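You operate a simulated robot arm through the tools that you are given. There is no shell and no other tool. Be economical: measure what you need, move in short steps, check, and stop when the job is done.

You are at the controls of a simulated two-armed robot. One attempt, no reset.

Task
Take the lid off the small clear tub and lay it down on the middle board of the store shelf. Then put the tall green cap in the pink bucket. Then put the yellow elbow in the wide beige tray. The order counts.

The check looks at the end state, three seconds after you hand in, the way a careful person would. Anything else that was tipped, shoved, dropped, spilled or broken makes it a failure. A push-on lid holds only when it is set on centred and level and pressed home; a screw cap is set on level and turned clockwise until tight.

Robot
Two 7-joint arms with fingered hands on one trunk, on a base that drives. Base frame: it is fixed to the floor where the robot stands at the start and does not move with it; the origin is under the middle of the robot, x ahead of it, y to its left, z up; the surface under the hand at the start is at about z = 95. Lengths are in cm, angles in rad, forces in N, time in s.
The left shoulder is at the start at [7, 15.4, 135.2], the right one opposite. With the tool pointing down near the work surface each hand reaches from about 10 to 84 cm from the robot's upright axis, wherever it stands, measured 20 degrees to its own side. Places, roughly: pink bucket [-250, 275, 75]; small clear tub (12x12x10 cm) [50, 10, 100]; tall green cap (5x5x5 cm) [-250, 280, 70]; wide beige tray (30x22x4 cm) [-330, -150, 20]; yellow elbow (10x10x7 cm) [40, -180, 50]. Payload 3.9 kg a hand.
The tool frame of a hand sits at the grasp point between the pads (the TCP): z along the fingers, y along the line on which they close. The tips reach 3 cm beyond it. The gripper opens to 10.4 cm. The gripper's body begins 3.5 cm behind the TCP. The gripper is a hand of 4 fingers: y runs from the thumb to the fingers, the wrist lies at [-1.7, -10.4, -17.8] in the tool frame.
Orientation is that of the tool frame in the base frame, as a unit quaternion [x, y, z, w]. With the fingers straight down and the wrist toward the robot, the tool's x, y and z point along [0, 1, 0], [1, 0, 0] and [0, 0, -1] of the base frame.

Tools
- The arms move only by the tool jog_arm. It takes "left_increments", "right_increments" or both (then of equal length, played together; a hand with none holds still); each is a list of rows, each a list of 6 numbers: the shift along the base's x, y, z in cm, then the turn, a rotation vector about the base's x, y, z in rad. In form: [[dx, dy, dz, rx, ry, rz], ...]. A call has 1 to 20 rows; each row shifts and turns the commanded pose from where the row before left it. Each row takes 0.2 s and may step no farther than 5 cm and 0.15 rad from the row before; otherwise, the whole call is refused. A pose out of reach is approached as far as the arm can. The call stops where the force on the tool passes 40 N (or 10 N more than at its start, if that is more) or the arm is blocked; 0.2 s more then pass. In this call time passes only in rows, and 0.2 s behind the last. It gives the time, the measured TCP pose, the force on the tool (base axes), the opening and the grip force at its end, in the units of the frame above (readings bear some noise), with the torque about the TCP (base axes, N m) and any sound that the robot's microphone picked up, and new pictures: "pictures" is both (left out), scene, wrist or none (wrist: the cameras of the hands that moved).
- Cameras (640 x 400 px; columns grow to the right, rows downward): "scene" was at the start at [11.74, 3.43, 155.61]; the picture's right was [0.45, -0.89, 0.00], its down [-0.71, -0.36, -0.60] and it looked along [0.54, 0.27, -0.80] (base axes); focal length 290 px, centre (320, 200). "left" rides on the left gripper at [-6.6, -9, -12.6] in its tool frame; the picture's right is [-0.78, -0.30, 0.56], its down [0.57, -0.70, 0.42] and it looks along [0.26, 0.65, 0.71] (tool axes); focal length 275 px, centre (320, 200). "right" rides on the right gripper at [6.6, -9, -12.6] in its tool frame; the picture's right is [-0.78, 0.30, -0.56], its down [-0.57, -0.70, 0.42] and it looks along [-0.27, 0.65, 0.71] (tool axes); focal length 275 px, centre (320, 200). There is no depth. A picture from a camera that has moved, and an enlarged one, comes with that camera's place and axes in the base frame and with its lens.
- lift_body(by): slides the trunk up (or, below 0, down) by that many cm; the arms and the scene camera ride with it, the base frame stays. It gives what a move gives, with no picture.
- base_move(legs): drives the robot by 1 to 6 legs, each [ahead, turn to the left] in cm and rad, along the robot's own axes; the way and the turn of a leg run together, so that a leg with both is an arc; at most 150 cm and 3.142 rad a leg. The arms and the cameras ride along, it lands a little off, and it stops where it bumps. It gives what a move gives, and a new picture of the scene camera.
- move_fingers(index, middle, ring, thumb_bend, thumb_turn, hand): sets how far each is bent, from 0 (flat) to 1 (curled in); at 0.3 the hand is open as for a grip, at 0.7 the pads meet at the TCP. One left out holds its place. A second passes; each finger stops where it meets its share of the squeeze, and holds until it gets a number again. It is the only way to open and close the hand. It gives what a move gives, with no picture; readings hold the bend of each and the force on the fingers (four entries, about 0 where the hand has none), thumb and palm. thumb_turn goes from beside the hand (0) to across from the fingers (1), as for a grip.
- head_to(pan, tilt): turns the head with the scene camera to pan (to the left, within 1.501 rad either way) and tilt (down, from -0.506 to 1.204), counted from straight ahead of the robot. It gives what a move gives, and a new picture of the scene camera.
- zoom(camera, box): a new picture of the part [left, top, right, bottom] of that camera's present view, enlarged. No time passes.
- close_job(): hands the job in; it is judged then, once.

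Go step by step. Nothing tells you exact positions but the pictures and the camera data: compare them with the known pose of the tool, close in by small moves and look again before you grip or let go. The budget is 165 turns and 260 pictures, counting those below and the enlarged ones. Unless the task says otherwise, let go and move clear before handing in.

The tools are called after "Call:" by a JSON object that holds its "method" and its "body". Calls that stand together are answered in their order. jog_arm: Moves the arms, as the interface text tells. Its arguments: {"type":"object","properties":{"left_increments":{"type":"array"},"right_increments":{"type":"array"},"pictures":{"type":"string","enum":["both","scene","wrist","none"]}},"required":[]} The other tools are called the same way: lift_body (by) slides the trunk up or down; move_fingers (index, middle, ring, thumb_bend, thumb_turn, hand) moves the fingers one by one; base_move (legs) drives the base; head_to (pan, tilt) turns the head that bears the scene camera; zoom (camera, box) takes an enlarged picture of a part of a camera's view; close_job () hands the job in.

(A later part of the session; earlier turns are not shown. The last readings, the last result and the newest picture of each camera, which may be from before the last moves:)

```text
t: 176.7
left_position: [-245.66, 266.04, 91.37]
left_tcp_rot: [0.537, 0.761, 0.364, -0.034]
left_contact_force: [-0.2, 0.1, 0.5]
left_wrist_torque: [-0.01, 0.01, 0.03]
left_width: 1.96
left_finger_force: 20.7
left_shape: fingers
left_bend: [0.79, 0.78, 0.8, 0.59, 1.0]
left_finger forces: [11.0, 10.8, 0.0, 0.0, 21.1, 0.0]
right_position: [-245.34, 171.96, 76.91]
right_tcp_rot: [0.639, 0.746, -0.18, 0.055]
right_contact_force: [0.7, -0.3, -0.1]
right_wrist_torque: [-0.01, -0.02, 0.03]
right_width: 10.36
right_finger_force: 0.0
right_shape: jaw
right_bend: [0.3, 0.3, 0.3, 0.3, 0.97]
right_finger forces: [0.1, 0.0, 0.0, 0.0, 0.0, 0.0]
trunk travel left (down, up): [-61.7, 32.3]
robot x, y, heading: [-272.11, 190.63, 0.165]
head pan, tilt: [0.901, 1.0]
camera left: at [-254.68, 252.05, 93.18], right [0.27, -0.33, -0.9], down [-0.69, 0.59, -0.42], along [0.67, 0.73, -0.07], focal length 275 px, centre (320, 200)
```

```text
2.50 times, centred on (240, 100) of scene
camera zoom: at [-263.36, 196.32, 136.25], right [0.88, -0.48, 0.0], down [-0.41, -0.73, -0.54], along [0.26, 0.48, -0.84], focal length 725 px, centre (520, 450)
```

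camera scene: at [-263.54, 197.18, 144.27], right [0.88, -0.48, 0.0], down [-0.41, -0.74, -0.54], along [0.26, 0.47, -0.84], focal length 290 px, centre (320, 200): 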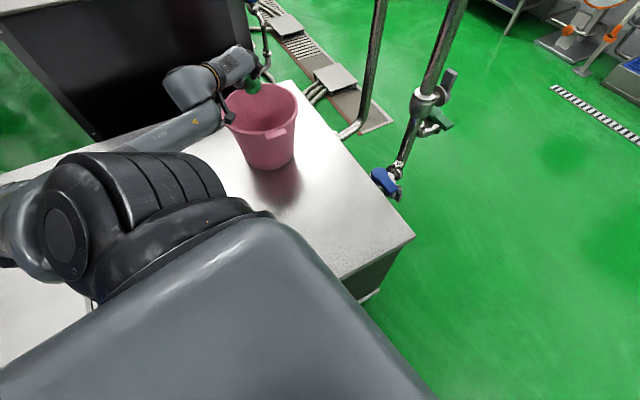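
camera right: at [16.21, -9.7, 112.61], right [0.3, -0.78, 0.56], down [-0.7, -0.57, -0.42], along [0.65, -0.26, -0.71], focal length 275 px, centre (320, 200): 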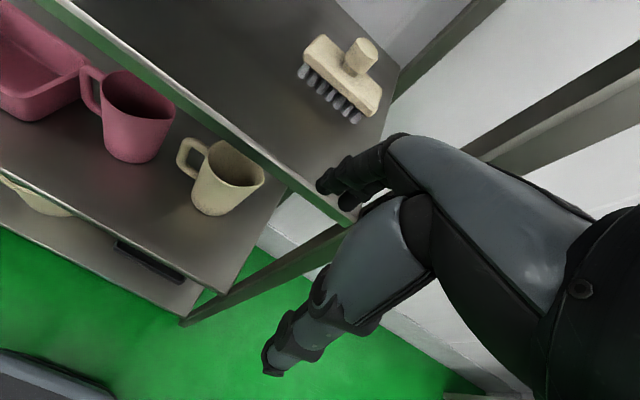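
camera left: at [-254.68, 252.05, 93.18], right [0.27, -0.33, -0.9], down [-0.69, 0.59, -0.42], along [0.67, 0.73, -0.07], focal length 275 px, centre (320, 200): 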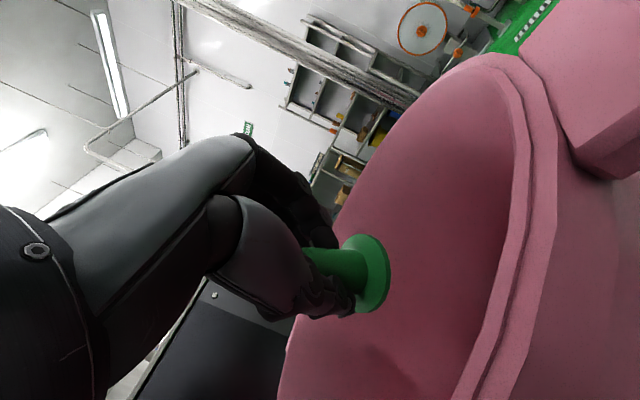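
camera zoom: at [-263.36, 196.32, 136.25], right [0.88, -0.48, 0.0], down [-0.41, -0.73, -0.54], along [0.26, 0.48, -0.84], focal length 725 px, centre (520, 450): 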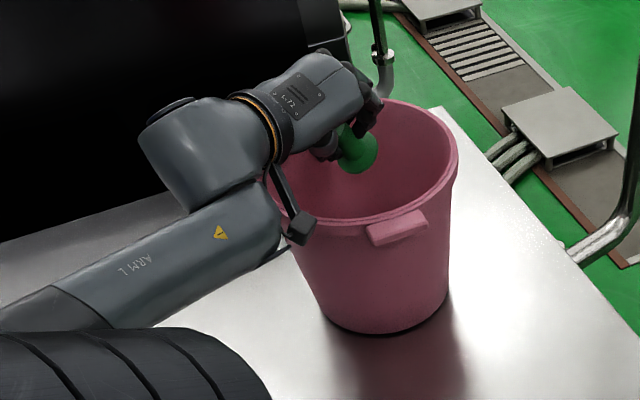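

Slightly lower, then release.

Call:
{"method": "lift_body", "body": {"by": -2}}

Call:
{"method": "move_fingers", "body": {"hand": "left", "index": 0.4, "middle": 0.4, "ring": 0.4, "thumb_bend": 0.4}}

Call:
{"method": "lift_body", "body": {"by": 14}}

Call:
{"method": "jog_arm", "body": {"left_increments": [[-3, 0, 2, 0, 0, 0], [-4, 0, 1, 0, 0, 0], [-4, 0, 1, 0, 0, 0]], "pictures": "both"}}

Call:
{"method": "zoom", "body": {"camera": "scene", "box": [140, 40, 340, 200]}}

```text
t: 177.4
left_position: [-245.7, 265.9, 89.45]
left_tcp_rot: [0.536, 0.761, 0.363, -0.035]
left_contact_force: [0.4, 0.2, 0.4]
left_wrist_torque: [0.0, 0.0, -0.01]
left_width: 1.99
left_finger_force: 21.6
left_shape: fingers
left_bend: [0.79, 0.78, 0.8, 0.59, 1.0]
left_finger forces: [11.0, 10.8, 0.0, 0.0, 21.0, 0.0]
right_position: [-245.28, 171.98, 74.94]
right_tcp_rot: [0.638, 0.746, -0.181, 0.055]
right_contact_force: [-0.1, 0.4, -0.4]
right_wrist_torque: [0.02, -0.03, 0.04]
right_width: 10.37
right_finger_force: 0.1
right_shape: jaw
right_bend: [0.3, 0.3, 0.3, 0.3, 0.97]
right_finger forces: [0.0, 0.0, 0.0, 0.1, 0.0, 0.0]
trunk travel left (down, up): [-59.7, 34.3]
robot x, y, heading: [-272.16, 190.38, 0.164]
head pan, tilt: [0.901, 1.0]
```

```text
t: 178.4
left_position: [-245.71, 265.93, 89.37]
left_tcp_rot: [0.536, 0.761, 0.363, -0.036]
left_contact_force: [0.3, -0.6, 0.1]
left_wrist_torque: [-0.01, 0.0, 0.03]
left_width: 7.9
left_finger_force: 0.0
left_shape: fingers
left_bend: [0.4, 0.4, 0.4, 0.4, 0.99]
left_finger forces: [0.1, 0.0, 0.0, 0.1, 0.1, 0.0]
right_position: [-245.3, 172.0, 74.98]
right_tcp_rot: [0.638, 0.746, -0.181, 0.056]
right_contact_force: [-0.9, -0.1, 0.9]
right_wrist_torque: [0.01, 0.01, 0.0]
right_width: 10.39
right_finger_force: 0.0
right_shape: jaw
right_bend: [0.3, 0.3, 0.3, 0.3, 0.97]
right_finger forces: [0.0, 0.0, 0.0, 0.1, 0.0, 0.0]
trunk travel left (down, up): [-59.7, 34.3]
robot x, y, heading: [-272.09, 190.82, 0.168]
head pan, tilt: [0.901, 1.0]
```

```text
t: 180.1
left_position: [-245.7, 266.69, 102.98]
left_tcp_rot: [0.537, 0.762, 0.36, -0.032]
left_contact_force: [0.0, 0.2, -0.4]
left_wrist_torque: [-0.06, 0.02, -0.02]
left_width: 7.87
left_finger_force: 0.1
left_shape: fingers
left_bend: [0.4, 0.4, 0.4, 0.4, 0.99]
left_finger forces: [0.0, 0.0, 0.0, 0.0, 0.0, 0.1]
right_position: [-245.53, 172.55, 89.24]
right_tcp_rot: [0.639, 0.745, -0.182, 0.058]
right_contact_force: [0.0, 0.2, -0.7]
right_wrist_torque: [0.02, 0.02, -0.02]
right_width: 10.4
right_finger_force: 0.1
right_shape: jaw
right_bend: [0.3, 0.3, 0.3, 0.3, 0.97]
right_finger forces: [0.0, 0.0, 0.0, 0.1, 0.0, 0.0]
trunk travel left (down, up): [-73.7, 20.3]
robot x, y, heading: [-272.02, 190.39, 0.16]
head pan, tilt: [0.901, 1.0]
```

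```text
t: 180.9
left_position: [-256.84, 266.47, 106.94]
left_tcp_rot: [0.536, 0.762, 0.361, -0.031]
left_contact_force: [-0.1, 0.6, 0.3]
left_wrist_torque: [0.01, -0.02, 0.01]
left_width: 7.93
left_finger_force: 0.0
left_shape: fingers
left_bend: [0.4, 0.4, 0.4, 0.4, 0.99]
left_finger forces: [0.1, 0.0, 0.0, 0.0, 0.0, 0.0]
right_position: [-245.53, 172.46, 89.11]
right_tcp_rot: [0.639, 0.745, -0.182, 0.058]
right_contact_force: [-0.4, 0.5, -0.2]
right_wrist_torque: [0.03, -0.02, 0.03]
right_width: 10.37
right_finger_force: 0.1
right_shape: jaw
right_bend: [0.3, 0.3, 0.3, 0.3, 0.97]
right_finger forces: [0.0, 0.1, 0.1, 0.0, 0.0, 0.0]
trunk travel left (down, up): [-73.7, 20.3]
robot x, y, heading: [-272.01, 190.4, 0.169]
head pan, tilt: [0.901, 1.0]
camera scene: at [-263.66, 197.18, 148.28], right [0.88, -0.48, 0.0], down [-0.41, -0.74, -0.54], along [0.26, 0.47, -0.84], focal length 290 px, centre (320, 200)
camera left: at [-265.88, 252.61, 108.79], right [0.27, -0.34, -0.9], down [-0.69, 0.59, -0.43], along [0.67, 0.73, -0.08], focal length 275 px, centre (320, 200)
```

scene: 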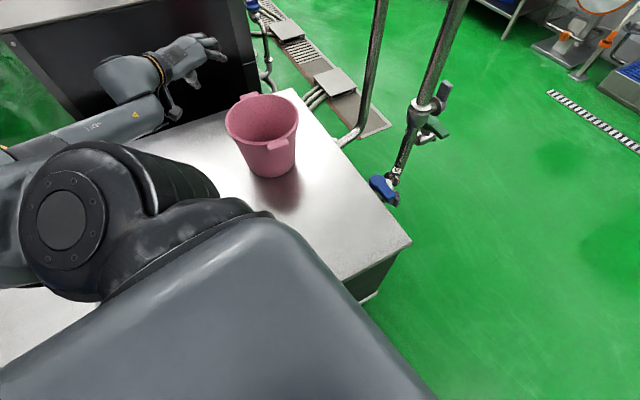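
left: 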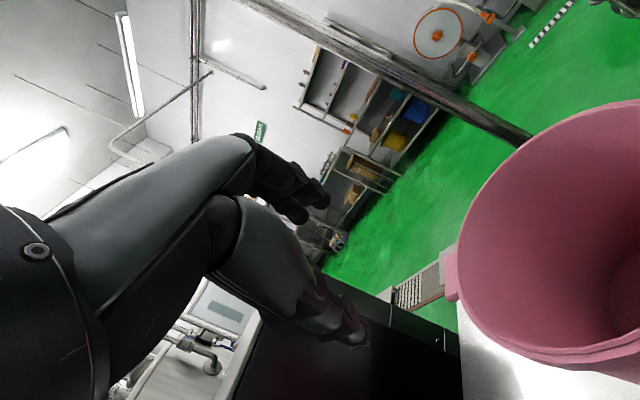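

```text
2.50 times, centred on (240, 120) of scene
camera zoom: at [-263.66, 197.18, 148.28], right [0.88, -0.48, 0.0], down [-0.41, -0.74, -0.54], along [0.26, 0.47, -0.84], focal length 725 px, centre (520, 400)
```

zoom: 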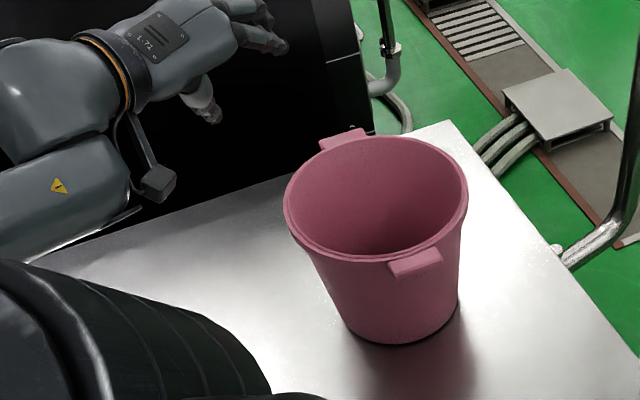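

The cap must have dropped in; I'll raise the trunk to look inside and to clear the box.

Call:
{"method": "lift_body", "body": {"by": 19}}

Call:
{"method": "head_to", "body": {"pan": 1.0, "tilt": 0.95}}

Call:
{"method": "zoom", "body": {"camera": "scene", "box": [240, 100, 400, 230]}}

```text
t: 182.9
left_position: [-256.73, 266.61, 125.93]
left_tcp_rot: [0.537, 0.763, 0.36, -0.032]
left_contact_force: [0.6, 0.0, -0.1]
left_wrist_torque: [0.0, 0.01, 0.0]
left_width: 7.92
left_finger_force: 0.1
left_shape: fingers
left_bend: [0.4, 0.4, 0.4, 0.4, 0.99]
left_finger forces: [0.0, 0.1, 0.0, 0.0, 0.0, 0.0]
right_position: [-245.49, 172.51, 108.23]
right_tcp_rot: [0.639, 0.745, -0.182, 0.057]
right_contact_force: [1.0, -0.5, 0.0]
right_wrist_torque: [-0.02, 0.04, 0.01]
right_width: 10.4
right_finger_force: 0.1
right_shape: jaw
right_bend: [0.3, 0.3, 0.3, 0.3, 0.97]
right_finger forces: [0.0, 0.1, 0.0, 0.0, 0.0, 0.1]
trunk travel left (down, up): [-92.7, 1.3]
robot x, y, heading: [-271.99, 190.14, 0.166]
head pan, tilt: [0.901, 1.0]
```

```text
t: 183.6
left_position: [-256.74, 266.71, 125.93]
left_tcp_rot: [0.536, 0.763, 0.36, -0.031]
left_contact_force: [-0.3, -0.1, -0.7]
left_wrist_torque: [-0.04, 0.05, -0.01]
left_width: 7.91
left_finger_force: 0.0
left_shape: fingers
left_bend: [0.4, 0.4, 0.4, 0.4, 0.99]
left_finger forces: [0.0, 0.0, 0.0, 0.1, 0.0, 0.0]
right_position: [-245.53, 172.58, 108.15]
right_tcp_rot: [0.639, 0.745, -0.182, 0.058]
right_contact_force: [-0.4, 0.1, -0.1]
right_wrist_torque: [-0.01, 0.02, -0.03]
right_width: 10.39
right_finger_force: 0.0
right_shape: jaw
right_bend: [0.3, 0.3, 0.3, 0.3, 0.97]
right_finger forces: [0.0, 0.0, 0.1, 0.1, 0.0, 0.0]
trunk travel left (down, up): [-92.7, 1.3]
robot x, y, heading: [-271.7, 190.16, 0.162]
head pan, tilt: [1.0, 0.949]
camera scene: at [-264.05, 197.83, 167.63], right [0.92, -0.39, 0.0], down [-0.32, -0.75, -0.58], along [0.23, 0.53, -0.81], focal length 290 px, centre (320, 200)
```

scene: 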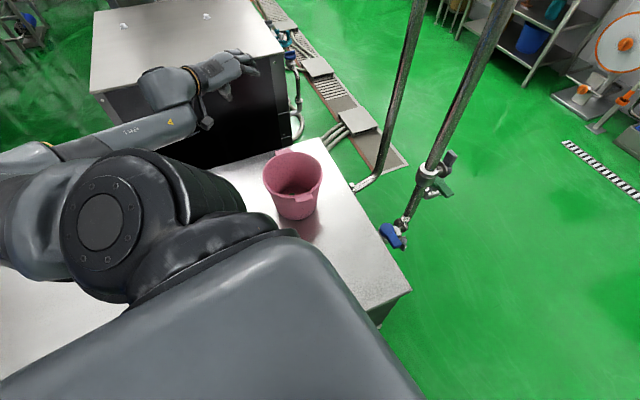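

```text
3.08 times, centred on (320, 165) of scene
camera zoom: at [-264.05, 197.83, 167.63], right [0.92, -0.39, 0.0], down [-0.32, -0.75, -0.58], along [0.23, 0.53, -0.81], focal length 892 px, centre (320, 308)
```

zoom: 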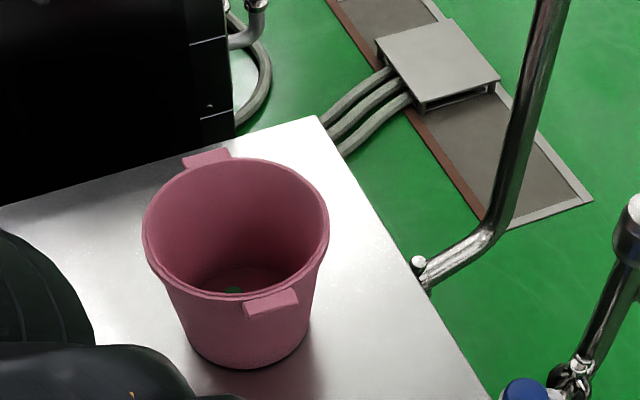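

A bit of green shows at the bottom of the bucket: the cap is in. Now I back off along the box, fold the left arm in and head for the rack with the yellow elbow.

Call:
{"method": "base_move", "body": {"legs": [[-60, 0]]}}

Call:
{"method": "jog_arm", "body": {"left_increments": [[1, -4, 0, 0, 0, 0], [1, -4, 0, 0, 0, 0], [2, -4, 0, -0.1, 0, 0], [2, -4, 0, -0.1, 0, 0], [2, -4, 0, -0.1, 0, 0], [2, -4, 0, -0.1, 0, 0], [2, -4, 0, 0, 0, 0], [2, -4, 0, 0, 0, 0], [1, -3, 0, 0, 0, 0]], "pictures": "scene"}}

```text
t: 187.0
left_position: [-316.39, 256.63, 125.9]
left_tcp_rot: [0.532, 0.766, 0.36, -0.035]
left_contact_force: [-0.2, -0.1, -0.8]
left_wrist_torque: [-0.01, 0.0, 0.02]
left_width: 7.94
left_finger_force: 0.0
left_shape: fingers
left_bend: [0.4, 0.4, 0.4, 0.4, 0.99]
left_finger forces: [0.0, 0.1, 0.0, 0.0, 0.0, 0.1]
right_position: [-303.95, 162.61, 108.13]
right_tcp_rot: [0.633, 0.749, -0.184, 0.058]
right_contact_force: [0.0, -0.2, 0.5]
right_wrist_torque: [0.0, 0.0, 0.01]
right_width: 10.36
right_finger_force: 0.0
right_shape: jaw
right_bend: [0.3, 0.3, 0.3, 0.3, 0.97]
right_finger forces: [0.0, 0.0, 0.1, 0.0, 0.0, 0.0]
trunk travel left (down, up): [-92.7, 1.3]
robot x, y, heading: [-331.33, 179.89, 0.175]
head pan, tilt: [1.0, 0.949]
camera scene: at [-322.78, 187.77, 167.62], right [0.92, -0.38, 0.0], down [-0.31, -0.75, -0.58], along [0.22, 0.54, -0.81], focal length 290 px, centre (320, 200)
```

scene: 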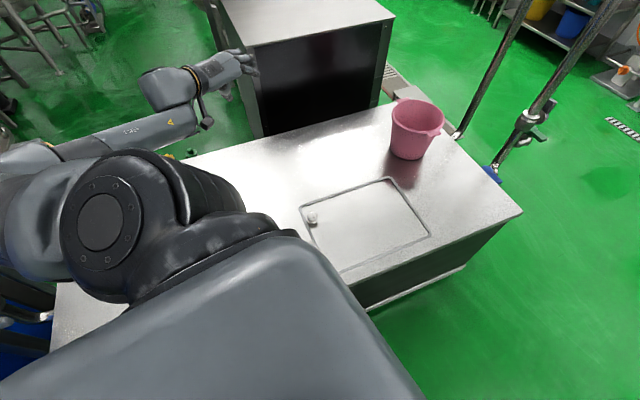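

```text
t: 189.0
left_position: [-299.39, 223.46, 123.48]
left_tcp_rot: [0.529, 0.821, 0.202, 0.073]
left_contact_force: [0.0, -0.6, -0.6]
left_wrist_torque: [0.03, 0.0, -0.01]
left_width: 7.89
left_finger_force: 0.1
left_shape: fingers
left_bend: [0.4, 0.4, 0.4, 0.4, 0.99]
left_finger forces: [0.1, 0.1, 0.0, 0.0, 0.0, 0.0]
left hand out of reach, approached as far as the arm can: row 6, 7, 8, 9
right_position: [-303.96, 162.6, 108.14]
right_tcp_rot: [0.634, 0.749, -0.183, 0.058]
right_contact_force: [0.2, -1.2, 0.1]
right_wrist_torque: [0.03, -0.03, 0.04]
right_width: 10.37
right_finger_force: 0.0
right_shape: jaw
right_bend: [0.3, 0.3, 0.3, 0.3, 0.97]
right_finger forces: [0.1, 0.0, 0.0, 0.0, 0.1, 0.0]
trunk travel left (down, up): [-92.7, 1.3]
robot x, y, heading: [-330.65, 179.83, 0.177]
head pan, tilt: [1.0, 0.949]
camera scene: at [-322.7, 187.73, 167.61], right [0.92, -0.38, 0.0], down [-0.31, -0.75, -0.58], along [0.22, 0.54, -0.81], focal length 290 px, centre (320, 200)
```

scene: 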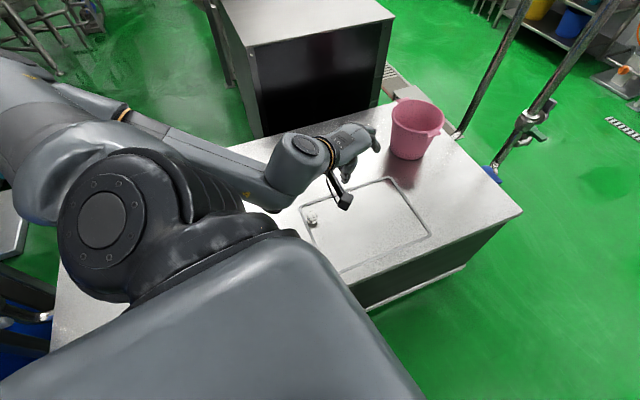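

Folding the left arm further toward its starting posture (tool down, near the body).

Call:
{"method": "jog_arm", "body": {"left_increments": [[0, 0, -2.5, -0.055, 0.094, -0.062], [0, 0, -2.5, -0.055, 0.094, -0.062], [-2, 0, -2.5, -0.055, 0.094, -0.062], [-2, 0, -2.5, -0.055, 0.094, -0.062], [-2, 0, -2, 0, 0, 0], [-2, 0, 0, 0, 0, 0]], "pictures": "scene"}}

```text
t: 190.4
left_position: [-307.62, 223.38, 111.48]
left_tcp_rot: [0.642, 0.766, -0.001, 0.0]
left_contact_force: [0.1, -0.2, -0.8]
left_wrist_torque: [0.04, -0.01, -0.05]
left_width: 7.91
left_finger_force: 0.1
left_shape: fingers
left_bend: [0.4, 0.4, 0.4, 0.4, 0.99]
left_finger forces: [0.0, 0.0, 0.1, 0.1, 0.0, 0.0]
right_position: [-304.25, 162.56, 108.02]
right_tcp_rot: [0.634, 0.749, -0.181, 0.058]
right_contact_force: [-0.1, 0.6, 0.2]
right_wrist_torque: [0.0, 0.0, 0.02]
right_width: 10.4
right_finger_force: 0.0
right_shape: jaw
right_bend: [0.3, 0.3, 0.3, 0.3, 0.97]
right_finger forces: [0.1, 0.0, 0.1, 0.1, 0.0, 0.0]
trunk travel left (down, up): [-92.7, 1.3]
robot x, y, heading: [-330.25, 180.0, 0.176]
head pan, tilt: [1.0, 0.949]
camera scene: at [-323.19, 187.57, 167.65], right [0.92, -0.38, 0.0], down [-0.31, -0.75, -0.58], along [0.22, 0.54, -0.81], focal length 290 px, centre (320, 200)
```

scene: 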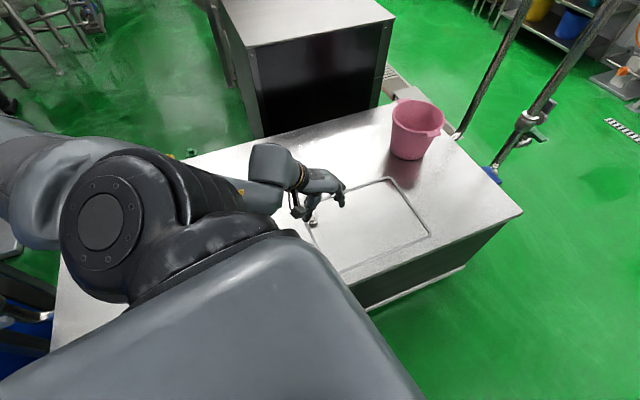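

Good enough for driving. Heading across the room toward the rack.

Call:
{"method": "base_move", "body": {"legs": [[0, -0.864], [150, 0], [150, 0], [85, 0], [0, -0.6]]}}

Call:
{"method": "head_to", "body": {"pan": 0.1, "tilt": 0.5}}

```text
t: 192.3
left_position: [-288.54, 205.02, 111.47]
left_tcp_rot: [0.823, 0.568, -0.002, -0.001]
left_contact_force: [0.0, -0.3, -0.2]
left_wrist_torque: [-0.01, -0.02, -0.02]
left_width: 7.92
left_finger_force: 0.0
left_shape: fingers
left_bend: [0.4, 0.4, 0.4, 0.4, 0.99]
left_finger forces: [0.1, 0.1, 0.1, 0.0, 0.1, 0.0]
right_position: [-317.02, 151.43, 107.9]
right_tcp_rot: [0.811, 0.553, -0.192, 0.008]
right_contact_force: [-0.2, -0.1, 0.0]
right_wrist_torque: [0.01, -0.01, 0.01]
right_width: 10.4
right_finger_force: 0.1
right_shape: jaw
right_bend: [0.3, 0.3, 0.3, 0.3, 0.97]
right_finger forces: [0.0, 0.0, 0.0, 0.0, 0.0, 0.1]
trunk travel left (down, up): [-92.7, 1.3]
robot x, y, heading: [-330.76, 180.09, -0.361]
head pan, tilt: [1.0, 0.949]
stopped in leg 1: the robot was blocked; the commanded pose is now the measured one
camera scene: at [-320.2, 182.77, 167.63], right [0.6, -0.8, 0.0], down [-0.65, -0.48, -0.58], along [0.47, 0.35, -0.81], focal length 290 px, centre (320, 200)
```

scene: 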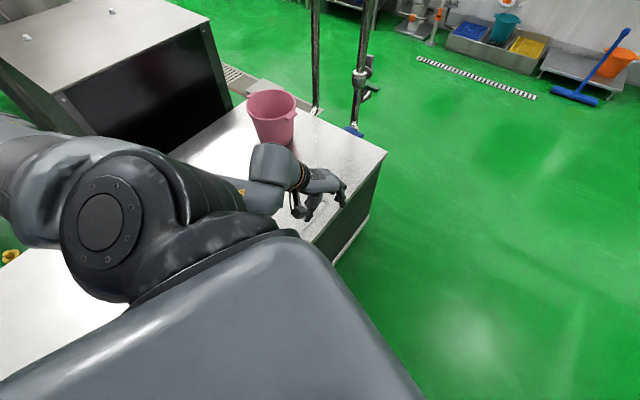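

```text
t: 193.5
left_position: [-288.41, 205.15, 111.45]
left_tcp_rot: [0.824, 0.566, -0.002, -0.001]
left_contact_force: [0.4, -0.6, -0.3]
left_wrist_torque: [0.01, 0.05, -0.01]
left_width: 7.92
left_finger_force: 0.1
left_shape: fingers
left_bend: [0.4, 0.4, 0.4, 0.4, 0.99]
left_finger forces: [0.0, 0.0, 0.1, 0.0, 0.0, 0.1]
right_position: [-316.94, 151.36, 108.07]
right_tcp_rot: [0.812, 0.551, -0.192, 0.008]
right_contact_force: [-1.0, -0.9, 0.3]
right_wrist_torque: [0.0, 0.02, -0.02]
right_width: 10.41
right_finger_force: 0.0
right_shape: jaw
right_bend: [0.3, 0.3, 0.3, 0.3, 0.97]
right_finger forces: [0.1, 0.0, 0.1, 0.1, 0.0, 0.1]
trunk travel left (down, up): [-92.7, 1.3]
robot x, y, heading: [-330.96, 180.21, -0.365]
head pan, tilt: [0.099, 0.499]
camera scene: at [-317.24, 176.05, 171.38], right [-0.26, -0.97, 0.0], down [-0.46, 0.12, -0.88], along [0.85, -0.23, -0.48], focal length 290 px, centre (320, 200)
```

scene: 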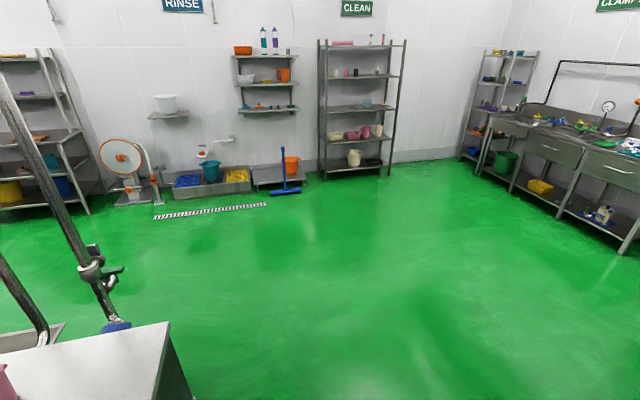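

Call:
{"method": "base_move", "body": {"legs": [[60, 0], [0, -0.377], [150, 0], [150, 0], [40, 0], [0, -0.65]]}}

Call:
{"method": "zoom", "body": {"camera": "scene", "box": [160, 60, 400, 360]}}

```text
t: 216.0
left_position: [31.68, -80.18, 111.58]
left_tcp_rot: [0.993, 0.119, -0.001, -0.002]
left_contact_force: [-0.2, 0.5, 0.6]
left_wrist_torque: [0.01, -0.03, -0.02]
left_width: 7.9
left_finger_force: 0.0
left_shape: fingers
left_bend: [0.4, 0.4, 0.4, 0.4, 0.99]
left_finger forces: [0.1, 0.1, 0.0, 0.0, 0.1, 0.1]
right_position: [-28.66, -87.27, 108.08]
right_tcp_rot: [0.975, 0.112, -0.173, -0.082]
right_contact_force: [-0.4, 0.3, -0.1]
right_wrist_torque: [0.0, -0.02, 0.03]
right_width: 10.37
right_finger_force: 0.1
right_shape: jaw
right_bend: [0.3, 0.3, 0.3, 0.3, 0.97]
right_finger forces: [0.1, 0.0, 0.0, 0.0, 0.0, 0.0]
trunk travel left (down, up): [-92.7, 1.3]
robot x, y, heading: [-13.07, -59.52, -1.328]
head pan, tilt: [0.099, 0.499]
camera scene: at [-8.54, -72.87, 171.38], right [-0.94, -0.34, 0.0], down [-0.16, 0.45, -0.88], along [0.29, -0.83, -0.48], focal length 290 px, centre (320, 200)
```

scene: 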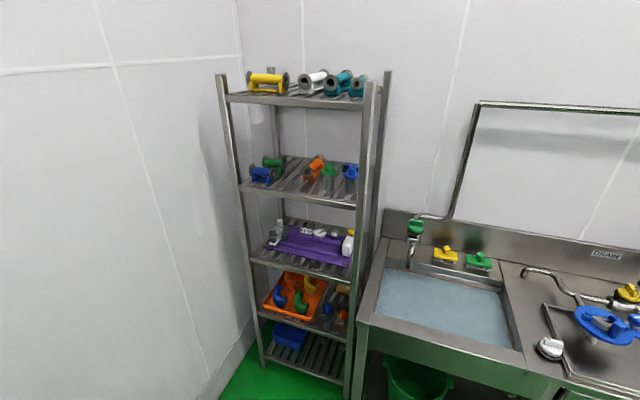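

```text
1.33 times, centred on (280, 210) of scene
camera zoom: at [-8.54, -72.87, 171.38], right [-0.94, -0.34, 0.0], down [-0.16, 0.45, -0.88], along [0.29, -0.83, -0.48], focal length 387 px, centre (373, 187)
```

zoom: 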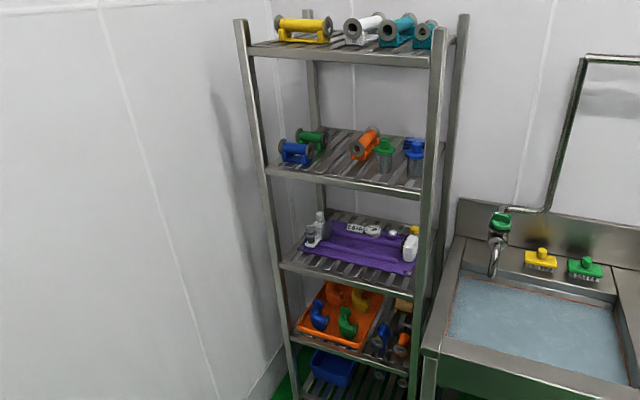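

The orange tray with elbows is on the fourth board (z≈45.5); the yellow elbow is at its back right, about [37.5, -185]. I'll use the left arm from about [11, -108], facing the rack. Pulling the right hand back first.

Call:
{"method": "jog_arm", "body": {"right_increments": [[0, 3, -1, 0, 0, 0], [0, 3, -1, 0, 0, 0], [0, 2, -1, 0, 0, 0]], "pictures": "none"}}

Call:
{"method": "base_move", "body": {"legs": [[0, 0.218], [46, 0], [0, -0.46]]}}

Call:
{"method": "head_to", "body": {"pan": 0.35, "tilt": 0.8}}

```text
t: 216.8
left_position: [31.62, -80.26, 111.47]
left_tcp_rot: [0.993, 0.119, -0.002, -0.003]
left_contact_force: [-0.2, -0.3, -0.7]
left_wrist_torque: [0.01, 0.0, 0.04]
left_width: 7.93
left_finger_force: 0.0
left_shape: fingers
left_bend: [0.4, 0.4, 0.4, 0.4, 0.99]
left_finger forces: [0.0, 0.0, 0.0, 0.1, 0.1, 0.0]
right_position: [-28.57, -79.19, 104.99]
right_tcp_rot: [0.975, 0.112, -0.172, -0.083]
right_contact_force: [0.2, -0.1, 0.1]
right_wrist_torque: [0.02, -0.02, 0.0]
right_width: 10.37
right_finger_force: 0.0
right_shape: jaw
right_bend: [0.3, 0.3, 0.3, 0.3, 0.97]
right_finger forces: [0.0, 0.0, 0.1, 0.1, 0.1, 0.0]
trunk travel left (down, up): [-92.7, 1.3]
robot x, y, heading: [-12.48, -59.26, -1.326]
head pan, tilt: [0.099, 0.499]
```

```text
t: 221.7
left_position: [46.85, -130.68, 111.53]
left_tcp_rot: [1.0, 0.008, -0.001, -0.002]
left_contact_force: [-0.6, 0.0, 0.0]
left_wrist_torque: [-0.02, 0.01, 0.04]
left_width: 7.93
left_finger_force: 0.0
left_shape: fingers
left_bend: [0.4, 0.4, 0.4, 0.4, 0.99]
left_finger forces: [0.1, 0.0, 0.1, 0.0, 0.0, 0.0]
right_position: [-11.95, -116.26, 105.01]
right_tcp_rot: [0.981, 0.003, -0.164, -0.1]
right_contact_force: [-0.2, 0.1, -0.5]
right_wrist_torque: [-0.02, 0.01, 0.02]
right_width: 10.42
right_finger_force: 0.0
right_shape: jaw
right_bend: [0.3, 0.3, 0.3, 0.3, 0.97]
right_finger forces: [0.1, 0.1, 0.0, 0.0, 0.0, 0.0]
trunk travel left (down, up): [-92.7, 1.3]
robot x, y, heading: [7.52, -101.15, -1.544]
head pan, tilt: [0.099, 0.499]
camera scene: at [9.08, -114.61, 171.39], right [-0.99, -0.12, 0.0], down [-0.06, 0.47, -0.88], along [0.1, -0.87, -0.48], focal length 290 px, centre (320, 200)
```

scene: 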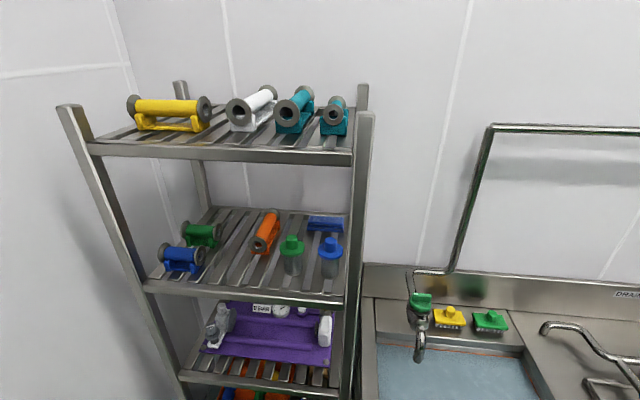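

```text
t: 222.5
left_position: [46.77, -130.71, 111.49]
left_tcp_rot: [1.0, 0.008, -0.001, -0.002]
left_contact_force: [-0.5, 0.5, -1.0]
left_wrist_torque: [0.01, 0.05, 0.0]
left_width: 7.93
left_finger_force: 0.1
left_shape: fingers
left_bend: [0.4, 0.4, 0.4, 0.4, 0.99]
left_finger forces: [0.1, 0.0, 0.1, 0.0, 0.1, 0.0]
right_position: [-12.0, -116.5, 105.03]
right_tcp_rot: [0.982, 0.003, -0.162, -0.101]
right_contact_force: [-0.8, 0.2, -0.8]
right_wrist_torque: [0.02, -0.01, 0.03]
right_width: 10.37
right_finger_force: 0.1
right_shape: jaw
right_bend: [0.3, 0.3, 0.3, 0.3, 0.97]
right_finger forces: [0.0, 0.0, 0.1, 0.0, 0.1, 0.0]
trunk travel left (down, up): [-92.7, 1.3]
robot x, y, heading: [7.54, -100.8, -1.55]
head pan, tilt: [0.351, 0.799]
camera scene: at [10.91, -113.21, 168.79], right [-0.93, -0.36, 0.0], down [-0.26, 0.67, -0.7], along [0.25, -0.65, -0.72], focal length 290 px, centre (320, 200)
```

scene: 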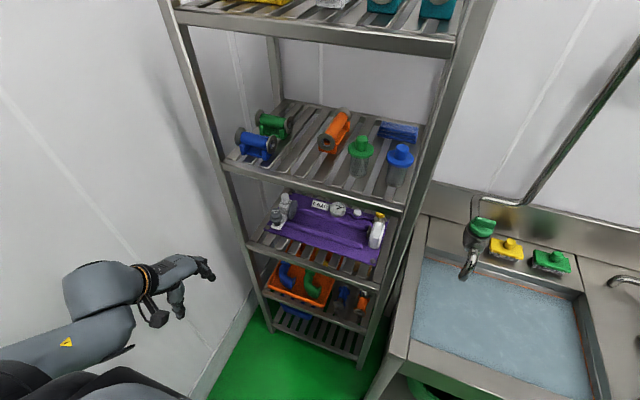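

Lowering the trunk 62 cm to look into the fourth board.

Call:
{"method": "lift_body", "body": {"by": -62}}

Call:
{"method": "head_to", "body": {"pan": 0.3, "tilt": 0.6}}

Call:
{"method": "zoom", "body": {"camera": "scene", "box": [200, 80, 400, 280]}}

```text
refused: -62 is not a number from -40 to 40
```

```text
t: 223.2
left_position: [46.76, -130.72, 111.5]
left_tcp_rot: [1.0, 0.008, -0.002, -0.002]
left_contact_force: [0.1, 0.7, 0.2]
left_wrist_torque: [0.03, 0.03, -0.01]
left_width: 7.93
left_finger_force: 0.2
left_shape: fingers
left_bend: [0.4, 0.4, 0.4, 0.4, 0.99]
left_finger forces: [0.0, 0.0, 0.0, 0.0, 0.0, 0.1]
right_position: [-11.98, -116.44, 105.09]
right_tcp_rot: [0.982, 0.003, -0.162, -0.101]
right_contact_force: [0.8, 0.9, -0.6]
right_wrist_torque: [0.0, 0.01, 0.01]
right_width: 10.37
right_finger_force: 0.1
right_shape: jaw
right_bend: [0.3, 0.3, 0.3, 0.3, 0.97]
right_finger forces: [0.0, 0.1, 0.0, 0.0, 0.0, 0.0]
trunk travel left (down, up): [-92.7, 1.3]
robot x, y, heading: [7.62, -100.57, -1.549]
head pan, tilt: [0.3, 0.6]
camera scene: at [10.76, -114.05, 170.46], right [-0.95, -0.32, 0.0], down [-0.18, 0.54, -0.82], along [0.26, -0.78, -0.57], focal length 290 px, centre (320, 200)
```

scene: 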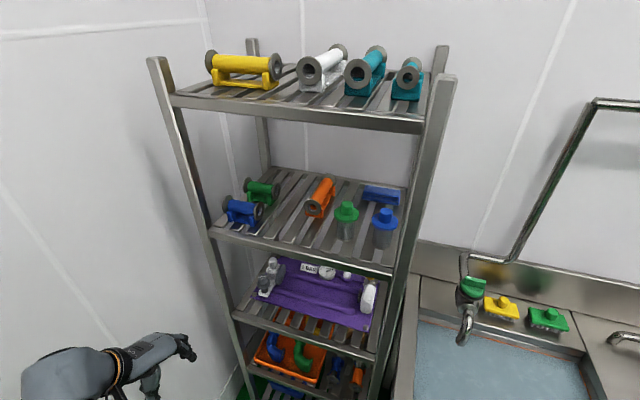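

```text
2.00 times, centred on (300, 180) of scene
camera zoom: at [10.76, -114.05, 170.46], right [-0.95, -0.32, 0.0], down [-0.18, 0.54, -0.82], along [0.26, -0.78, -0.57], focal length 580 px, centre (360, 240)
```

zoom: 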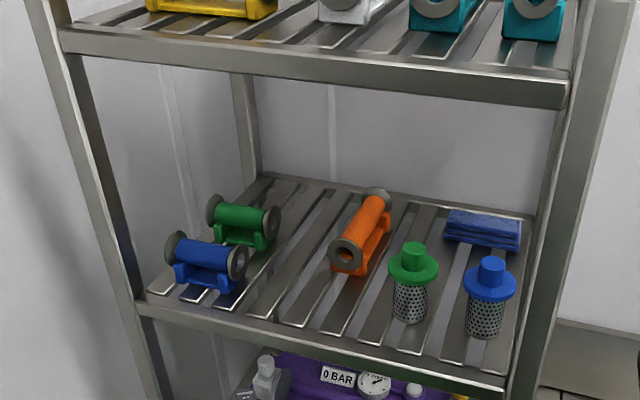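

Call:
{"method": "lift_body", "body": {"by": -40}}

Call:
{"method": "lift_body", "body": {"by": -25}}

Call:
{"method": "head_to", "body": {"pan": 0.3, "tilt": 0.6}}

Call:
{"method": "zoom", "body": {"camera": "scene", "box": [200, 80, 400, 280]}}

```text
t: 227.0
left_position: [46.63, -130.66, 71.54]
left_tcp_rot: [1.0, 0.008, -0.002, -0.001]
left_contact_force: [-0.5, 0.4, 0.5]
left_wrist_torque: [-0.01, 0.02, 0.01]
left_width: 7.92
left_finger_force: 0.1
left_shape: fingers
left_bend: [0.4, 0.4, 0.4, 0.4, 0.99]
left_finger forces: [0.0, 0.1, 0.0, 0.1, 0.0, 0.0]
right_position: [-12.01, -116.42, 64.97]
right_tcp_rot: [0.982, 0.003, -0.162, -0.101]
right_contact_force: [-0.1, 0.0, 0.7]
right_wrist_torque: [0.01, -0.02, -0.03]
right_width: 10.4
right_finger_force: 0.1
right_shape: jaw
right_bend: [0.3, 0.3, 0.3, 0.3, 0.97]
right_finger forces: [0.0, 0.0, 0.1, 0.0, 0.1, 0.0]
trunk travel left (down, up): [-52.7, 41.3]
robot x, y, heading: [7.62, -100.87, -1.552]
head pan, tilt: [0.3, 0.6]
```

```text
t: 229.6
left_position: [46.63, -130.69, 46.63]
left_tcp_rot: [1.0, 0.007, -0.002, -0.002]
left_contact_force: [0.4, -0.1, 0.0]
left_wrist_torque: [-0.01, -0.02, -0.03]
left_width: 7.95
left_finger_force: 0.1
left_shape: fingers
left_bend: [0.4, 0.4, 0.4, 0.4, 0.99]
left_finger forces: [0.0, 0.0, 0.0, 0.0, 0.0, 0.0]
right_position: [-11.91, -116.39, 40.02]
right_tcp_rot: [0.981, 0.003, -0.163, -0.101]
right_contact_force: [-0.4, -0.5, 0.0]
right_wrist_torque: [-0.01, 0.0, 0.02]
right_width: 10.41
right_finger_force: 0.0
right_shape: jaw
right_bend: [0.3, 0.3, 0.3, 0.3, 0.97]
right_finger forces: [0.1, 0.0, 0.0, 0.0, 0.0, 0.0]
trunk travel left (down, up): [-27.7, 66.3]
robot x, y, heading: [7.98, -101.0, -1.546]
head pan, tilt: [0.3, 0.6]
```

```text
t: 230.2
left_position: [46.56, -130.61, 46.56]
left_tcp_rot: [1.0, 0.009, -0.001, -0.002]
left_contact_force: [-0.5, -0.2, -0.5]
left_wrist_torque: [0.0, 0.01, 0.0]
left_width: 7.93
left_finger_force: 0.1
left_shape: fingers
left_bend: [0.4, 0.4, 0.4, 0.4, 0.99]
left_finger forces: [0.0, 0.1, 0.0, 0.0, 0.0, 0.0]
right_position: [-12.09, -116.44, 39.98]
right_tcp_rot: [0.981, 0.002, -0.163, -0.102]
right_contact_force: [-0.1, -0.6, 0.2]
right_wrist_torque: [-0.01, 0.0, 0.02]
right_width: 10.4
right_finger_force: 0.0
right_shape: jaw
right_bend: [0.3, 0.3, 0.3, 0.3, 0.97]
right_finger forces: [0.0, 0.0, 0.0, 0.0, 0.1, 0.0]
trunk travel left (down, up): [-27.7, 66.3]
robot x, y, heading: [7.93, -100.72, -1.55]
head pan, tilt: [0.3, 0.6]
camera scene: at [10.76, -114.04, 105.47], right [-0.95, -0.31, 0.0], down [-0.18, 0.54, -0.83], along [0.26, -0.78, -0.56], focal length 290 px, centre (320, 200)
```

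scene: 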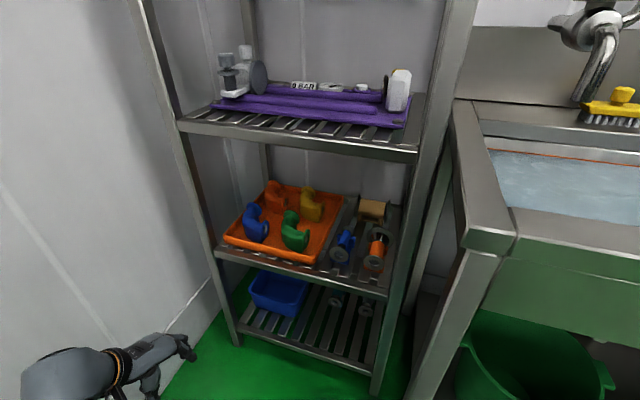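

```text
2.00 times, centred on (300, 180) of scene
camera zoom: at [10.76, -114.04, 105.47], right [-0.95, -0.31, 0.0], down [-0.18, 0.54, -0.83], along [0.26, -0.78, -0.56], focal length 580 px, centre (360, 240)
```

zoom: 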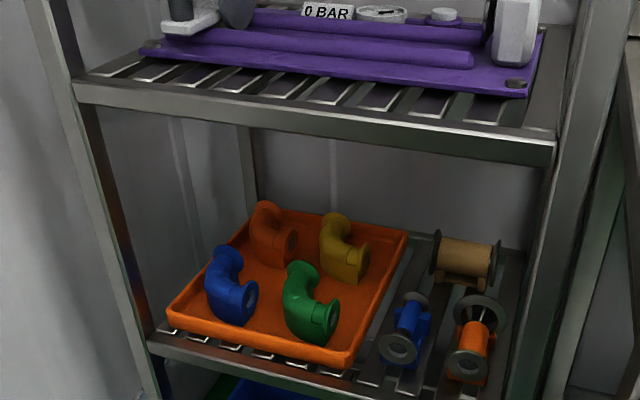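

Clear view of the yellow elbow at about [37.6, -185.6, 51]. Zooming for its shape.

Call:
{"method": "zoom", "body": {"camera": "scene", "box": [270, 170, 350, 230]}}

```text
6.67 times, centred on (310, 200) of scene
camera zoom: at [10.76, -114.04, 105.47], right [-0.95, -0.31, 0.0], down [-0.18, 0.54, -0.83], along [0.26, -0.78, -0.56], focal length 1934 px, centre (387, 200)
```

zoom: 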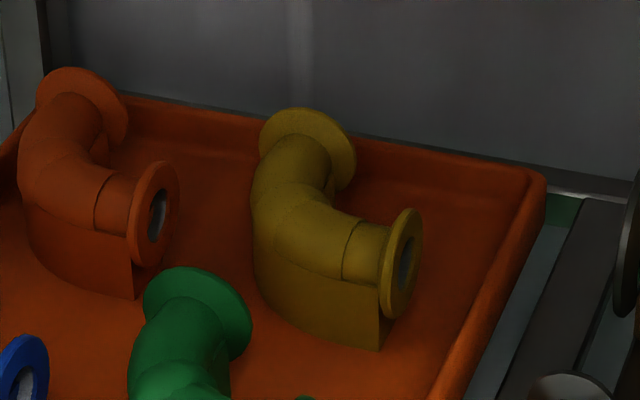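

The elbow's right leg (tube along x) is graspable: thumb in front, fingers behind, at about [36, -183, 52.5]. Tilting the hand, moving closer and lowering the shoulder.

Call:
{"method": "jog_arm", "body": {"left_increments": [[0, 0, 4, -0.12, 0, 0], [0, 0, 4, -0.12, 0, 0], [0, 0, 4, -0.11, 0, 0], [-2, 0, 4, 0, 0, 0], [-2, 0, 4, 0, 0, 0]], "pictures": "none"}}

Call:
{"method": "lift_body", "body": {"by": -18}}

Call:
{"method": "base_move", "body": {"legs": [[9, 0]]}}

Call:
{"method": "jog_arm", "body": {"left_increments": [[-1, -3, 3, 0, 0, 0], [-1, -3, 3, 0, 0, 0], [-1, -3, 3, 0, 0, 0]], "pictures": "both"}}

```text
t: 231.4
left_position: [44.8, -138.62, 58.99]
left_tcp_rot: [0.985, 0.007, -0.003, 0.172]
left_contact_force: [-0.7, 0.4, 0.1]
left_wrist_torque: [0.02, 0.03, 0.02]
left_width: 7.91
left_finger_force: 0.1
left_shape: fingers
left_bend: [0.4, 0.4, 0.4, 0.4, 0.99]
left_finger forces: [0.0, 0.0, 0.0, 0.0, 0.1, 0.0]
left hand out of reach, approached as far as the arm can: row 1, 2, 3, 4, 5
right_position: [-12.04, -116.33, 39.96]
right_tcp_rot: [0.981, 0.003, -0.163, -0.101]
right_contact_force: [0.1, 0.3, -0.2]
right_wrist_torque: [0.03, 0.03, -0.01]
right_width: 10.38
right_finger_force: 0.1
right_shape: jaw
right_bend: [0.3, 0.3, 0.3, 0.3, 0.97]
right_finger forces: [0.0, 0.0, 0.0, 0.1, 0.0, 0.1]
trunk travel left (down, up): [-27.7, 66.3]
robot x, y, heading: [7.94, -100.86, -1.553]
head pan, tilt: [0.3, 0.6]
```

```text
t: 232.7
left_position: [44.87, -138.52, 47.57]
left_tcp_rot: [0.985, 0.007, -0.002, 0.173]
left_contact_force: [0.6, -0.2, -0.4]
left_wrist_torque: [0.02, -0.01, 0.01]
left_width: 7.91
left_finger_force: 0.0
left_shape: fingers
left_bend: [0.4, 0.4, 0.4, 0.4, 0.99]
left_finger forces: [0.1, 0.0, 0.1, 0.0, 0.1, 0.1]
right_position: [-11.99, -116.89, 29.03]
right_tcp_rot: [0.982, 0.002, -0.163, -0.091]
right_contact_force: [1.9, 4.5, 15.7]
right_wrist_torque: [-0.61, -0.15, 0.12]
right_width: 10.2
right_finger_force: 0.0
right_shape: jaw
right_bend: [0.33, 0.3, 0.3, 0.3, 0.97]
right_finger forces: [0.0, 0.0, 0.1, 0.0, 0.0, 0.0]
trunk travel left (down, up): [-16.3, 77.7]
robot x, y, heading: [7.62, -100.59, -1.554]
head pan, tilt: [0.3, 0.6]
stopped: the force on the tool passed its limit at 64 N (the readings are from after the stop); the commanded pose is now the measured one
```

```text
t: 233.8
left_position: [45.04, -147.73, 47.51]
left_tcp_rot: [0.985, 0.008, -0.005, 0.172]
left_contact_force: [-0.2, 0.5, -0.4]
left_wrist_torque: [0.02, 0.03, -0.04]
left_width: 7.91
left_finger_force: 0.1
left_shape: fingers
left_bend: [0.4, 0.4, 0.4, 0.4, 0.99]
left_finger forces: [0.0, 0.1, 0.0, 0.0, 0.0, 0.1]
right_position: [-11.78, -126.11, 29.07]
right_tcp_rot: [0.982, 0.002, -0.164, -0.093]
right_contact_force: [-0.5, 5.0, 16.1]
right_wrist_torque: [-0.75, -0.06, 0.04]
right_width: 10.25
right_finger_force: 0.0
right_shape: jaw
right_bend: [0.32, 0.3, 0.3, 0.3, 0.97]
right_finger forces: [0.0, 0.0, 0.0, 0.1, 0.1, 0.0]
trunk travel left (down, up): [-16.3, 77.7]
robot x, y, heading: [8.08, -109.63, -1.55]
head pan, tilt: [0.3, 0.6]
camera scene: at [11.02, -123.2, 94.04], right [-0.95, -0.32, 0.0], down [-0.18, 0.54, -0.83], along [0.26, -0.78, -0.56], focal length 290 px, centre (320, 200)
```

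scene: 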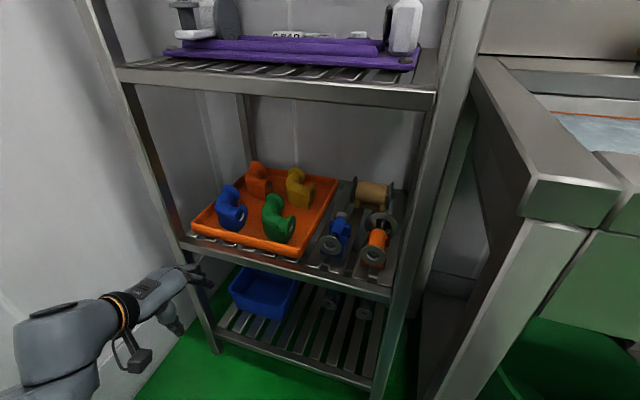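

```text
t: 234.6
left_position: [41.9, -156.65, 56.74]
left_tcp_rot: [0.985, 0.009, -0.003, 0.172]
left_contact_force: [0.2, -0.1, 0.1]
left_wrist_torque: [-0.01, 0.0, 0.04]
left_width: 7.91
left_finger_force: 0.0
left_shape: fingers
left_bend: [0.4, 0.4, 0.4, 0.4, 0.99]
left_finger forces: [0.1, 0.0, 0.1, 0.1, 0.0, 0.1]
right_position: [-11.67, -126.06, 29.13]
right_tcp_rot: [0.982, 0.001, -0.163, -0.092]
right_contact_force: [0.5, 2.3, 5.6]
right_wrist_torque: [-0.26, -0.02, 0.0]
right_width: 10.34
right_finger_force: 0.0
right_shape: jaw
right_bend: [0.31, 0.3, 0.3, 0.3, 0.97]
right_finger forces: [0.0, 0.1, 0.0, 0.0, 0.0, 0.0]
trunk travel left (down, up): [-16.3, 77.7]
robot x, y, heading: [8.39, -110.17, -1.55]
head pan, tilt: [0.3, 0.6]
camera scene: at [10.97, -123.24, 94.03], right [-0.95, -0.32, 0.0], down [-0.18, 0.54, -0.83], along [0.26, -0.78, -0.56], focal length 290 px, centre (320, 200)
camera left: at [35.29, -143.94, 65.56], right [-0.78, 0.08, -0.62], down [0.56, 0.52, -0.64], along [0.27, -0.85, -0.45], focal length 275 px, centre (320, 200)
```

scene: 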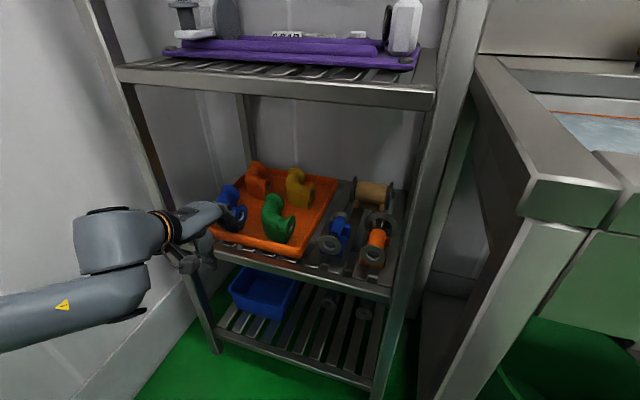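
left: 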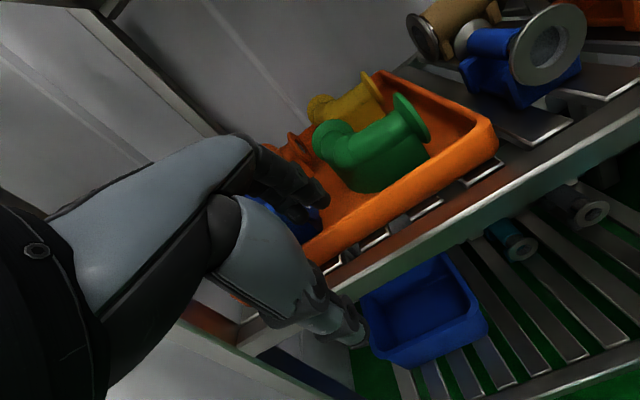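

The right hand had only touched the robot's own base; I'll lift it off. The left reach is fine; moving up and over the green elbow.

Call:
{"method": "jog_arm", "body": {"left_increments": [[-2, 0, 2.5, 0, 0, 0], [-2, 0, 2, 0, 0, 0], [-1.5, -3, 0, 0, 0, 0], [0, -4, 0, 0, 0, 0], [0, -4, 0, 0, 0, 0]], "right_increments": [[0, 0, 1, 0, 0, 0], [0, 0, 1, 0, 0, 0], [0, 0, 1, 0, 0, 0], [0, 0, 0, 0, 0, 0], [0, 0, 0, 0, 0, 0]], "pictures": "both"}}

Call:
{"method": "zoom", "body": {"camera": "scene", "box": [200, 100, 360, 260]}}

```text
t: 235.8
left_position: [37.03, -168.58, 61.25]
left_tcp_rot: [0.985, 0.009, -0.002, 0.172]
left_contact_force: [-0.6, -0.7, -0.9]
left_wrist_torque: [0.01, 0.02, 0.02]
left_width: 7.9
left_finger_force: 0.1
left_shape: fingers
left_bend: [0.4, 0.4, 0.4, 0.4, 0.99]
left_finger forces: [0.0, 0.1, 0.0, 0.1, 0.0, 0.0]
left hand out of reach, approached as far as the arm can: row 2
right_position: [-12.03, -125.85, 31.59]
right_tcp_rot: [0.981, 0.004, -0.165, -0.098]
right_contact_force: [0.5, 0.1, 0.1]
right_wrist_torque: [0.02, 0.01, 0.03]
right_width: 10.39
right_finger_force: 0.0
right_shape: jaw
right_bend: [0.3, 0.3, 0.3, 0.3, 0.97]
right_finger forces: [0.0, 0.0, 0.0, 0.1, 0.0, 0.0]
trunk travel left (down, up): [-16.3, 77.7]
robot x, y, heading: [8.18, -109.74, -1.548]
head pan, tilt: [0.3, 0.6]
camera scene: at [10.93, -123.28, 94.02], right [-0.95, -0.32, 0.0], down [-0.18, 0.54, -0.82], along [0.26, -0.78, -0.57], focal length 290 px, centre (320, 200)
camera right: at [-1.4, -119.06, 42.88], right [-0.56, -0.43, 0.71], down [-0.66, 0.75, -0.07], along [-0.5, -0.51, -0.7], focal length 275 px, centre (320, 200)
camera left: at [30.26, -155.94, 70.01], right [-0.78, 0.08, -0.62], down [0.56, 0.52, -0.64], along [0.27, -0.85, -0.45], focal length 275 px, centre (320, 200)
```

scene: 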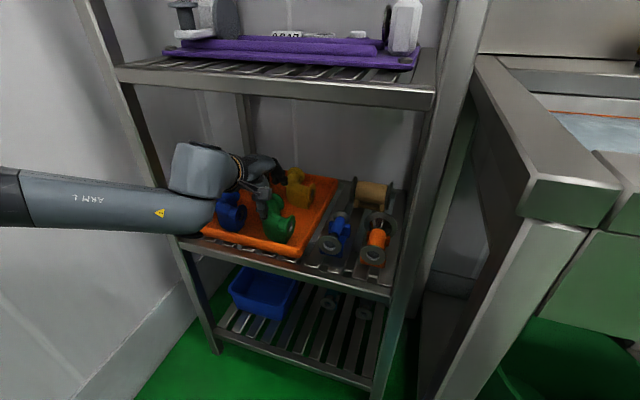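
right: 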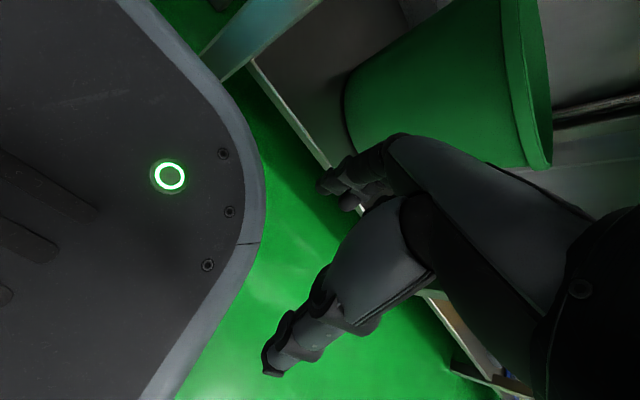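
left: 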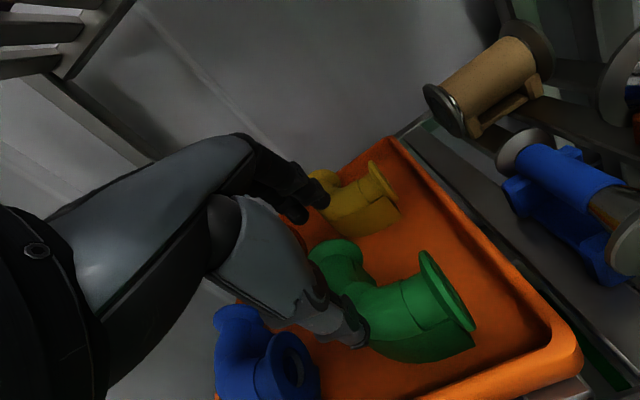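

```text
2.50 times, centred on (280, 180) of scene
camera zoom: at [10.93, -123.28, 94.02], right [-0.95, -0.32, 0.0], down [-0.18, 0.54, -0.82], along [0.26, -0.78, -0.57], focal length 725 px, centre (420, 250)
```

zoom: 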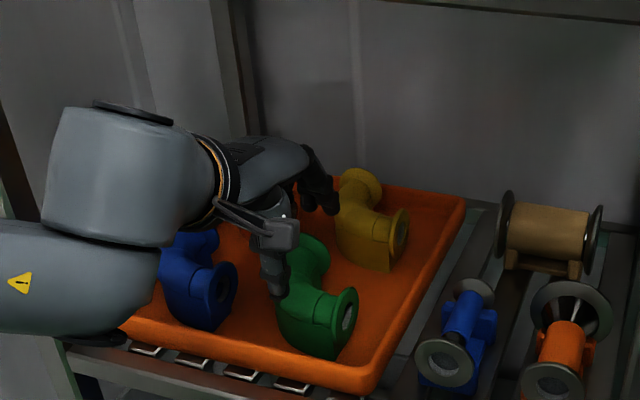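

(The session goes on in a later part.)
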